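You operate a simulated robot arm through the tools that you are given. There is no shell and no other tool. Be economical: measure what you need, move in short steps, check, and stop when the job is done.

Carry out the task below with a simulated robot arm. There is one attempt and no reset: what you move stays moved.

TASK
Push the fitting bench drawer shut.
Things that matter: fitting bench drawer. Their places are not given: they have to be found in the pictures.

It is judged by the outcome, as a careful person would: the job done as asked, and still so three seconds after it is handed in. It fails if anything else is knocked over, pushed out of place, dropped, spilled or broken.

THE ROBOT
A 7-joint arm with a two-finger parallel gripper, fixed in place. Base frame: the origin is at the foot of the arm, x ahead of it, y to its left, z up. Lengths are in mm, angles in rad, forces in N, time in s.
With the tool pointing down near the work surface it reaches from about 280 to 680 mm from the base axis. Its first joint turns from -1.152 to 1.152 rad. Payload 1.57 kg.
Tool frame: the origin (TCP) lies between the finger pads and is the grasp point; the fingertips stand 30 mm ahead of it; z points along the fingers, y is the line along which they close. The gripper opens to 110 mm. The fingers are 24 mm wide and 12 mm thick; the gripper's body (48 by 112 mm) begins 78 mm behind the TCP.
Orientation is that of the tool frame in the base frame, as [roll, pitch, yaw] about the fixed x, y, z axes, in that order (R = Rz(yaw) Ry(pitch) Rx(roll)). With the fingers straight down and closing along the base's y, the tool's x points along the base's -x, its y along +y and its z along -z.

THE INTERFACE
- The arm moves only by the tool move_arm. Its argument "deltas" is a list of rows, each an object (a shift or turn left out is 0, a gripper value left out holds the last) with "claw": the closure in counts, from 0 (fully open) to 255 (shut); "travel": the shift along the base's x, y, z in units of 500 mm (1.0 is 500 mm), a list of three; "dr": the turn, a rotation vector about the base's x, y, z in units of 45 degrees (1.0 is 45 degrees), a list of three. In form: [{"claw": claw, "travel": [dx, dy, dz], "dr": [wx, wy, wz]}, ...]. A call has 1 to 8 rows; each row is the pose to reach, as a shift and turn from the pose commanded when the call began. A call with a number of a shift or a turn outside -1 to 1 is refused whole. A row lasts 0.2 s, in which the tool goes at most 50 mm and 0.15 rad; a call with a longer step from one row to the next is refused whole, and so is a gripper value outside its range. A pose out of reach is approached as far as the arm can. The call stops where the force on the tool passes 40 N (or 10 N more than at its start, if that is more) or the arm is blocked; 0.2 s more then pass. The fingers move at their own pace (about 108 mm/s each) and stop on an object; they squeeze with about 28 N. The grip force told is the motor's: it shows also when the fingers shut on nothing. Time passes only in rows, and 0.2 s behind the last, so rows that repeat a pose let the fingers close. It gives the time, the measured TCP pose, the force on the tool (base axes), the opening and the grip force at its end, in the units of the frame above (readings bear some noise), and new pictures: "pictures" is both (left out), scene, wrist or none.
- Cameras (640 x 400 px; columns grow to the right, rows downward): "scene" is fixed at [180.2, -434.9, 1378.7]; the picture's right is [0.34, -0.94, 0.00], its down [-0.75, -0.27, -0.61] and it looks along [0.57, 0.20, -0.79] (base axes); focal length 321 px, centre (320, 200). "wrist" rides on the gripper at [-36, 0, -80] in the tool frame; the picture's right is [0.00, -1.00, 0.00], its down [0.97, 0.00, -0.24] and it looks along [0.24, 0.00, 0.97] (tool axes); focal length 218 px, centre (320, 200).
- point_at(camera, pixels): for up to 12 pixels [column, row] of the newest picture of that camera ("zoom" is the newest enlarged one), the place [x, y, z] in the base frame of the surface seen there, good to about 2 mm. No time passes.
- zoom(camera, box): a new picture of the part [left, top, right, bottom] of that camera's present view, enlarged. No time passes.
- finish_job(): hands the job in; it is judged then, once.

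Work in short steps. Measure before you move; look again where a grasp or a placing could have gone wrong, and mend it. You have 60 turns and 100 pictures in all, the two below and enlarged ones among them. Open the gripper and draw the arm clear of the work before you hand the job in, unless the task says otherwise; then end with one line.

The tools are called after ">>>" by a JSON object that holds its "name" and its "arguments". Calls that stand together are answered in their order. move_arm: Moves the arm, as the interface text tells. Its arguments: {"type":"object","properties":{"deltas":{"type":"array","items":{"type":"object","properties":{"claw":{"type":"number"},"travel":{"type":"array","items":{"type":"number"}},"dr":{"type":"array","items":{"type":"number"}}}}},"pictures":{"type":"string","enum":["both","scene","wrist","none"]}},"required":["deltas"]} The other tools are called the same way: point_at (camera, pixels) gives the place of the surface under pixels of a picture; zoom (camera, box) takes an enlarged picture of a part of a camera's view; finish_job () hands the job in.

At the start:

```text
time: 0.0
eef_pos: [406.8, -242.7, 905.0]
orientation: [-3.141, 0.003, -3.141]
force: [-0.4, -0.4, 0.4]
opening: 110.0
finger_force: 0.1
```

scene: 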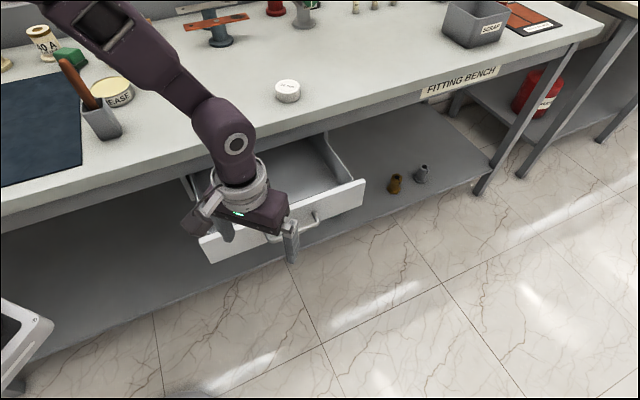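
wrist: 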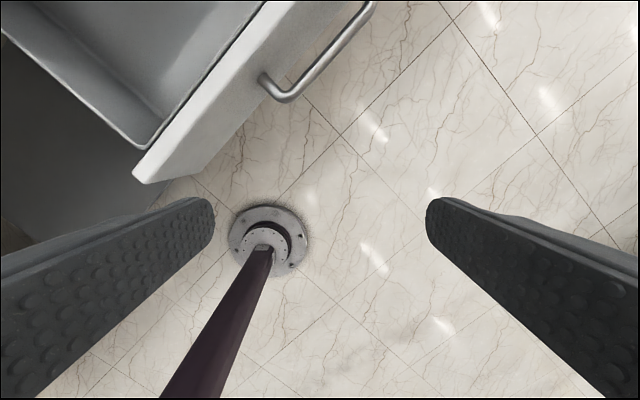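

The drawer front is visible in the scene from about (205,245) to (362,190), with the handle near (300,225). I'll measure its geometry and the bench edge.

>>> {"name": "point_at", "arguments": {"camera": "scene", "pixels": [[202, 240], [363, 181], [360, 203], [210, 262], [316, 216], [345, 190], [330, 135], [355, 180], [300, 145], [400, 108], [60, 196], [290, 185]]}}

>>> {"name": "point_at", "arguments": {"camera": "wrist", "pixels": [[137, 172], [155, 178], [265, 10], [262, 80], [370, 5], [290, 100], [240, 50], [200, 170], [145, 140]]}}

>>> {"name": "zoom", "arguments": {"camera": "scene", "box": [160, 110, 400, 280]}}

```text
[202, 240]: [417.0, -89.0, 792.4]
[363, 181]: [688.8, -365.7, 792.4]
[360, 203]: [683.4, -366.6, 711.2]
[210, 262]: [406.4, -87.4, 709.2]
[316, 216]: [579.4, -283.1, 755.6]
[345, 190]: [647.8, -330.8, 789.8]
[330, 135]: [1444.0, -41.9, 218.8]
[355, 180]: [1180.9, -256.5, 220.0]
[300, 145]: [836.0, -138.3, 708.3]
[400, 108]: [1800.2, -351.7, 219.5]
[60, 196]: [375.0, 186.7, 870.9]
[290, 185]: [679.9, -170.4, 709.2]
```

```text
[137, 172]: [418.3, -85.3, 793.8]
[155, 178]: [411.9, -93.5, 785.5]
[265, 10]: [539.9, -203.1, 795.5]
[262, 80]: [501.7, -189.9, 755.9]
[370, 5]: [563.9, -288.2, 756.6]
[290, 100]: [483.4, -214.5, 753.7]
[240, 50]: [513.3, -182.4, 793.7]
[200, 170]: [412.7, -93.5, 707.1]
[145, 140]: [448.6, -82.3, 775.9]
```

```text
2.35 times, centred on (280, 195) of scene
```

zoom: 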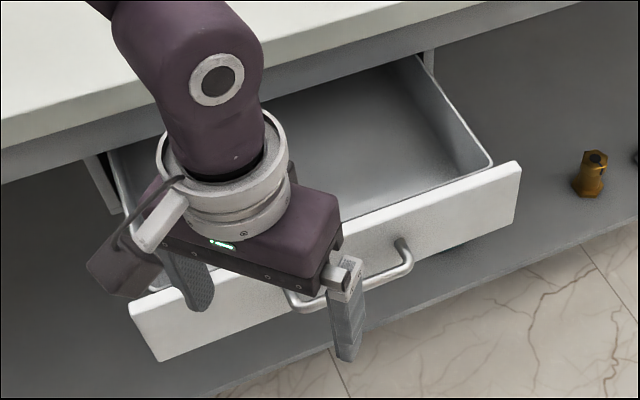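

Drawer front runs from (417,-89) to (689,-366), so it closes along about (+0.71,+0.70). Next I measure the bench edge and apron to see how far it must go and whether the gripper clears.

>>> {"name": "point_at", "arguments": {"camera": "scene", "pixels": [[30, 202], [30, 212], [140, 172], [140, 182], [350, 107], [350, 116], [400, 92], [480, 76], [430, 92], [320, 117], [320, 127], [60, 204]]}}

>>> {"name": "point_at", "arguments": {"camera": "zoom", "pixels": [[430, 65], [428, 50], [430, 35], [410, 60], [490, 160], [100, 180], [110, 205], [405, 265], [300, 300], [400, 250], [90, 155], [60, 150]]}}

>>> {"name": "zoom", "arguments": {"camera": "scene", "box": [280, 70, 440, 200]}}

```text
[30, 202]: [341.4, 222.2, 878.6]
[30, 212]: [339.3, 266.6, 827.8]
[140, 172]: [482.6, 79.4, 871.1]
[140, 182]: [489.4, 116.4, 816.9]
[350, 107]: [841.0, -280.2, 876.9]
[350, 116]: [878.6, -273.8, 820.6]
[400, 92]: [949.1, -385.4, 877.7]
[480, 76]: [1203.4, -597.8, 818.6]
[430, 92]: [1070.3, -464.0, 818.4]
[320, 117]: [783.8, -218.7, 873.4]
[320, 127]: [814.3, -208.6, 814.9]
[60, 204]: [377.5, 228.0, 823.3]
```

```text
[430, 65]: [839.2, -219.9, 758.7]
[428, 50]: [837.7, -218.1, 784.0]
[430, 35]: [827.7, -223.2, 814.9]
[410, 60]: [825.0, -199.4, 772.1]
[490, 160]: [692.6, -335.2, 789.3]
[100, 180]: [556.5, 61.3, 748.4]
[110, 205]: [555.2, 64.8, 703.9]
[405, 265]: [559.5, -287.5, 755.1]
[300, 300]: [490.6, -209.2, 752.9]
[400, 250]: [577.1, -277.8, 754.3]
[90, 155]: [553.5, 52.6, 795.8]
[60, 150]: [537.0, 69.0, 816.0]
```

```text
3.08 times, centred on (360, 135) of scene
```

zoom: 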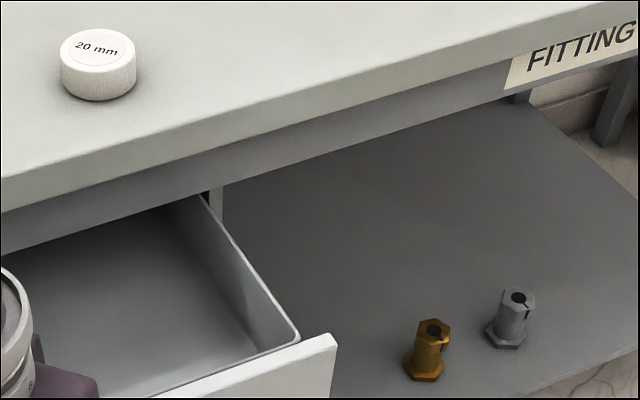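

The bench lip edge is about 172 mm beyond the drawer front, and the closed front will sit roughly 25–30 mm behind the lip. I'll push on the handle bar (centre about (525,-255,755)) with closed fingers, turned 45° and tilted so the gripper body clears the lip. First the turn, the finger closure and a move to outside the handle.

>>> {"name": "move_arm", "arguments": {"deltas": [{"claw": 255, "travel": [0.02, -0.02, 0], "dr": [0, 0, 0.16]}, {"travel": [0.04, -0.04, 0], "dr": [0, 0, 0.33]}, {"travel": [0.06, -0.06, 0], "dr": [0, 0, 0.5]}, {"travel": [0.09, -0.075, 0], "dr": [0, 0, 0.67]}, {"travel": [0.12, -0.085, 0], "dr": [0, 0, 0.84]}, {"travel": [0.15, -0.1, 0], "dr": [0, 0, 1.0]}, {"travel": [0.15, -0.1, 0], "dr": [0, 0, 1.0]}], "pictures": "wrist"}}

```text
time: 1.6
eef_pos: [481.5, -293.4, 903.8]
orientation: [3.141, 0.001, -2.354]
force: [-0.6, -0.2, 0.4]
opening: 0.1
finger_force: 21.6
```

wrist: 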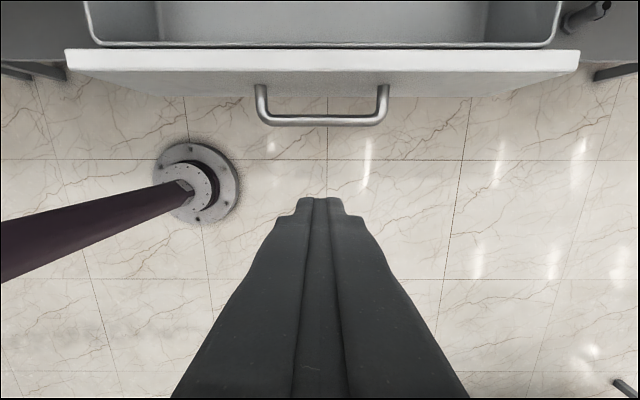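

The wrist picture shows the drawer front square to the gripper, with the handle bar at (325,120) centred on the fingers. Now I tilt 35° towards the bench and lower to handle height.

>>> {"name": "move_arm", "arguments": {"deltas": [{"travel": [0, 0, -0.05], "dr": [0.11, -0.11, 0]}, {"travel": [0, 0, -0.11], "dr": [0.22, -0.22, 0]}, {"travel": [0, 0, -0.17], "dr": [0.33, -0.33, 0]}, {"travel": [0, 0, -0.23], "dr": [0.44, -0.44, 0]}, {"travel": [0, 0, -0.29], "dr": [0.55, -0.55, 0]}, {"travel": [0, 0, -0.29], "dr": [0.55, -0.55, 0]}]}}

```text
time: 3.0
eef_pos: [481.5, -293.9, 761.5]
orientation: [3.141, 0.615, -2.355]
force: [-0.2, -0.2, -0.8]
opening: 0.0
finger_force: 21.5
```

scene: 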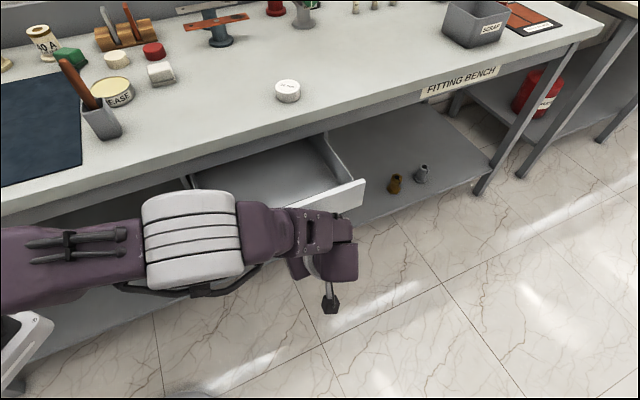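
wrist: 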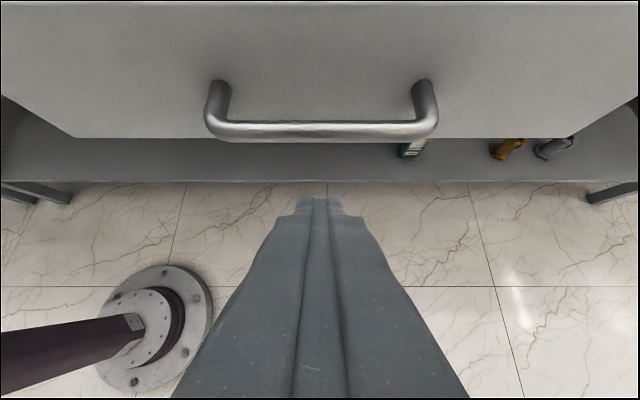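

The arm has reconfigured so the forearm passes close to the bench edge around pixels (190,195). I check its height against the bench top before advancing.

>>> {"name": "point_at", "arguments": {"camera": "scene", "pixels": [[190, 195], [150, 230], [240, 205], [280, 210], [330, 225], [20, 230], [100, 225], [190, 270], [340, 265]]}}

>>> {"name": "point_at", "arguments": {"camera": "wrist", "pixels": [[320, 132], [325, 203], [320, 60]]}}

```text
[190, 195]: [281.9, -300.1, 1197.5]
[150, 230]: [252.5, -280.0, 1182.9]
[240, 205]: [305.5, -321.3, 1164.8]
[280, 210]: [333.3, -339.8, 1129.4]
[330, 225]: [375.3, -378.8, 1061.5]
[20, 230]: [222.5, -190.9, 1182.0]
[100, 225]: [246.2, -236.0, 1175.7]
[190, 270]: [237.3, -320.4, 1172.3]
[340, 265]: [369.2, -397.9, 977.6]
```

```text
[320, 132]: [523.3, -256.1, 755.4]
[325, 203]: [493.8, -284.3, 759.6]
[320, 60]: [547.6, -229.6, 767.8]
```

The forearm is high (z≈1180), clear of the bench; the handle bar is at (523,-256,755), about 40 mm ahead. I start pushing along the closing direction.

>>> {"name": "move_arm", "arguments": {"deltas": [{"travel": [0.021, 0.021, -0.008]}, {"travel": [0.042, 0.042, -0.012]}, {"travel": [0.058, 0.058, -0.012]}, {"travel": [0.072, 0.072, -0.012]}, {"travel": [0.088, 0.088, -0.012]}, {"travel": [0.106, 0.106, -0.012]}, {"travel": [0.124, 0.124, -0.012]}, {"travel": [0.142, 0.142, -0.012]}]}}

```text
time: 4.8
eef_pos: [553.0, -222.8, 756.0]
orientation: [-3.141, 0.613, -2.356]
force: [-0.9, 0.0, -0.6]
opening: 0.0
finger_force: 20.8
```

scene: 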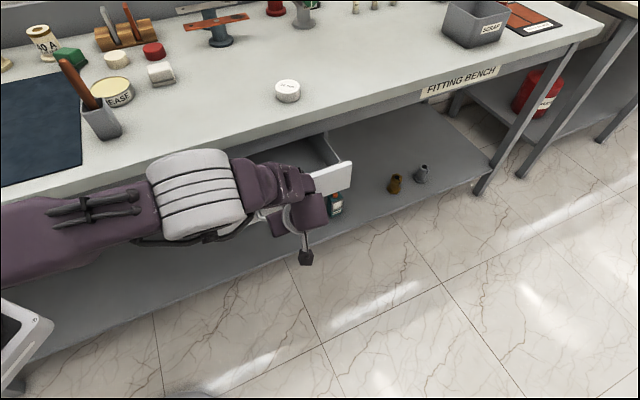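
wrist: 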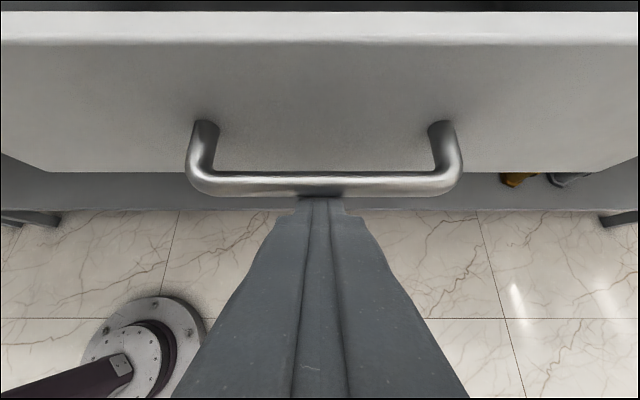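

The drawer is moving with the fingers square on the bar (320,185) at low force. About 140 mm remain; I push another 90.

>>> {"name": "move_arm", "arguments": {"deltas": [{"travel": [0.015, 0.015, 0]}, {"travel": [0.031, 0.031, 0]}, {"travel": [0.047, 0.047, 0]}, {"travel": [0.063, 0.063, 0]}, {"travel": [0.079, 0.079, 0]}, {"travel": [0.095, 0.095, 0]}, {"travel": [0.111, 0.111, 0]}, {"travel": [0.127, 0.127, 0]}]}}

```text
time: 6.6
eef_pos: [616.2, -157.2, 753.2]
orientation: [-3.142, 0.612, -2.355]
force: [-0.5, -0.5, 0.2]
opening: 0.1
finger_force: 21.5
```

scene: 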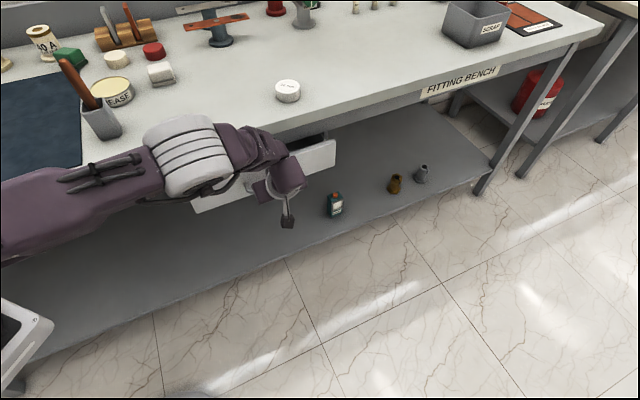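
wrist: 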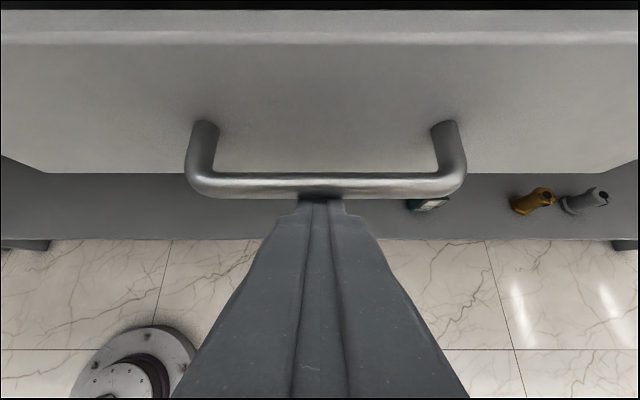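

The drawer is about 50 mm from shut. I check the wrist links' clearance to the lip (s=(x+y)/√2≈397) before the last stretch.

>>> {"name": "point_at", "arguments": {"camera": "scene", "pixels": [[288, 155], [300, 175], [278, 145], [265, 135], [245, 135], [225, 125], [302, 185], [335, 150], [330, 141]]}}

>>> {"name": "zoom", "arguments": {"camera": "scene", "box": [180, 100, 380, 240]}}

```text
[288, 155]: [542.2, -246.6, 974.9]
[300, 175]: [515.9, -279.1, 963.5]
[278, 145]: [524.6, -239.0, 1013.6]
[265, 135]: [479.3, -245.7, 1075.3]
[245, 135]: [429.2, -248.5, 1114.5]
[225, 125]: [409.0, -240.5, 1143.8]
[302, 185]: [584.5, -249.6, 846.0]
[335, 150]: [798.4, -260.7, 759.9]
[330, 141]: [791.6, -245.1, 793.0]
```

```text
2.86 times, centred on (280, 170) of scene
```

zoom: 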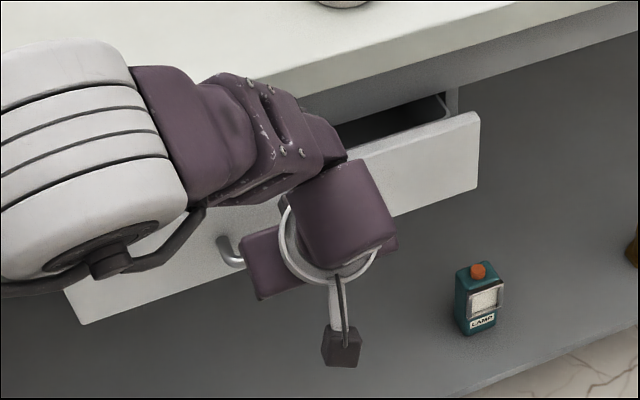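

Links sit at s≈200, well clear; the front is at s≈380, with 40–57 mm left. I push slowly and watch for the stop.

>>> {"name": "move_arm", "arguments": {"deltas": [{"travel": [0.012, 0.012, 0.003]}, {"travel": [0.023, 0.023, 0.003]}, {"travel": [0.034, 0.034, 0.003]}, {"travel": [0.044, 0.044, 0.003]}, {"travel": [0.054, 0.054, 0.003]}, {"travel": [0.062, 0.062, 0.003]}, {"travel": [0.07, 0.07, 0.003]}, {"travel": [0.076, 0.076, 0.003]}]}}

```text
time: 8.3
eef_pos: [648.2, -127.7, 752.5]
orientation: [3.141, 0.598, -2.359]
force: [-1.4, -1.7, -1.6]
opening: 0.0
finger_force: 21.3
stopped in row 8: the force on the tool passed its limit (the readings are from after the stop); the commanded pose is now the measured one
```

scene: 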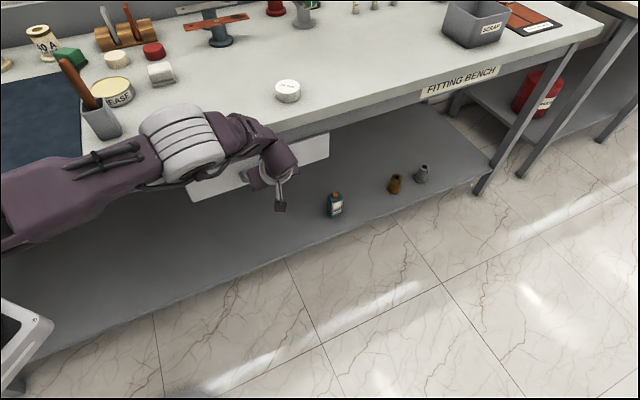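
wrist: 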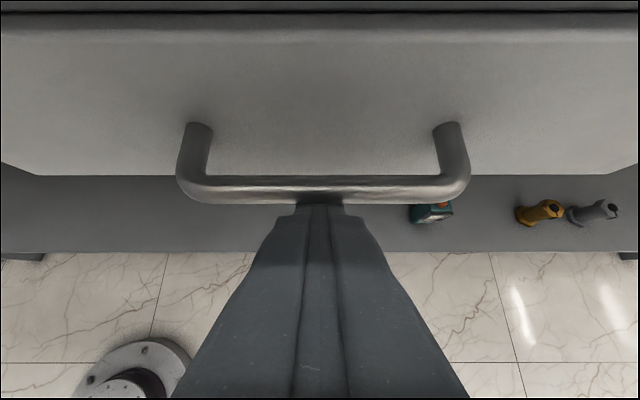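

The push stopped on force at s≈368 (front ≈423). I check that it's the drawer's end stop.

>>> {"name": "zoom", "arguments": {"camera": "scene", "box": [260, 100, 360, 170]}}

>>> {"name": "point_at", "arguments": {"camera": "scene", "pixels": [[325, 148], [326, 137], [315, 150], [200, 190], [340, 122], [195, 196]]}}

>>> {"name": "zoom", "arguments": {"camera": "wrist", "box": [0, 0, 640, 200]}}

```text
5.71 times, centred on (310, 135) of scene
```

zoom: 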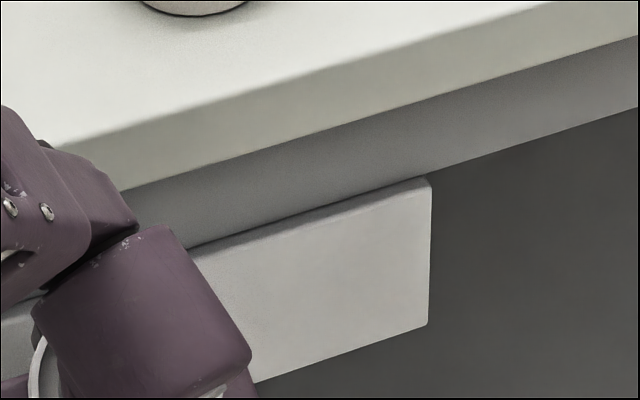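

```text
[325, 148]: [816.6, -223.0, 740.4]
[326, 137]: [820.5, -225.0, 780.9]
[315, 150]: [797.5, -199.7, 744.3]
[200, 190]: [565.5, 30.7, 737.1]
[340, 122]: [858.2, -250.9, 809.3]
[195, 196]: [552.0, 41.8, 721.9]
```

```text
1.00 times, centred on (320, 100) of wrist
```

zoom: 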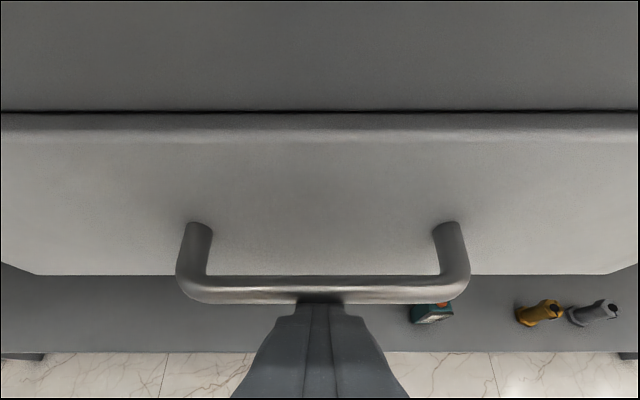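

The front is at s≈420 and its back is at ~437, matching the posts. One more gentle push will confirm it is seated.

>>> {"name": "move_arm", "arguments": {"deltas": [{"travel": [0.004, 0.004, 0]}, {"travel": [0.008, 0.008, 0]}, {"travel": [0.012, 0.012, 0]}, {"travel": [0.016, 0.016, 0]}], "pictures": "none"}}

```text
time: 9.1
eef_pos: [649.8, -127.8, 749.7]
orientation: [3.138, 0.593, -2.36]
force: [-1.2, -1.5, 0.3]
opening: 0.0
finger_force: 21.5
stopped in row 3: the force on the tool passed its limit (the readings are from after the stop); the commanded pose is now the measured one
```

Blocked at the same place (s≈369): it's at its stop. I back straight out along the drawer's axis.

>>> {"name": "move_arm", "arguments": {"deltas": [{"travel": [-0.02, -0.02, 0]}, {"travel": [-0.06, -0.06, 0]}, {"travel": [-0.11, -0.11, 0]}, {"travel": [-0.16, -0.16, 0]}, {"travel": [-0.21, -0.21, 0]}, {"travel": [-0.26, -0.26, 0.02]}, {"claw": 0, "travel": [-0.3, -0.3, 0.08]}, {"travel": [-0.32, -0.32, 0.16]}]}}

```text
time: 10.9
eef_pos: [487.4, -290.1, 830.5]
orientation: [3.139, 0.596, -2.359]
force: [0.6, -0.6, 0.9]
opening: 109.8
finger_force: 0.0
```

scene: 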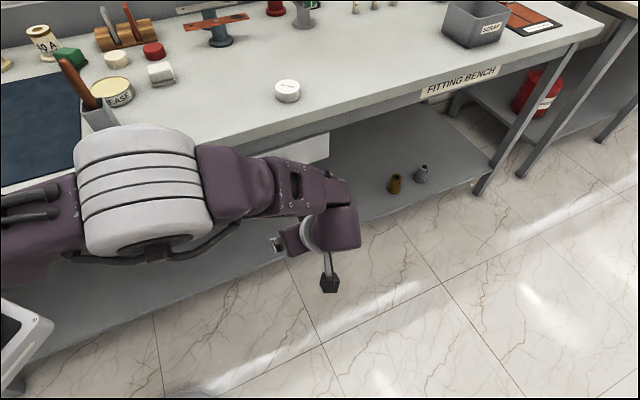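
wrist: 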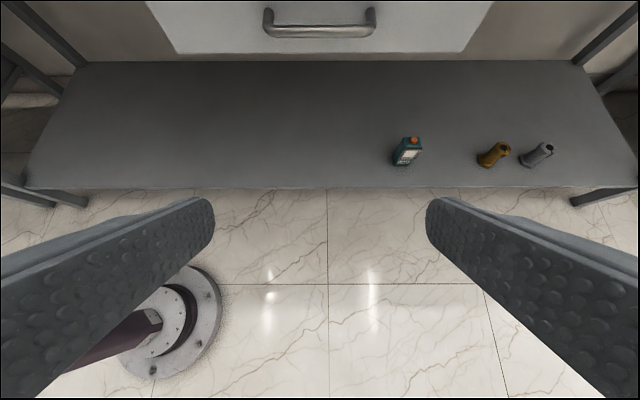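

The arm is clear and the gripper open; a last check that the drawer front hasn't rebounded.

>>> {"name": "point_at", "arguments": {"camera": "scene", "pixels": [[325, 148], [318, 152]]}}

>>> {"name": "point_at", "arguments": {"camera": "wrist", "pixels": [[200, 30], [450, 30]]}}

```text
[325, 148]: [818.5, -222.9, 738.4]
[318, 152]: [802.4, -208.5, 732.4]
```

```text
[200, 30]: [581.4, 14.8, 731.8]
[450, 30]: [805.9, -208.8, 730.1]
```

The front stays at s≈421, square and seated, so I hand the job in.

>>> {"name": "finish_job", "arguments": {}}

```text
The job is handed in.
```

The fitting bench drawer is pushed shut against its stop, nothing else was touched, and the arm is clear with the gripper open.
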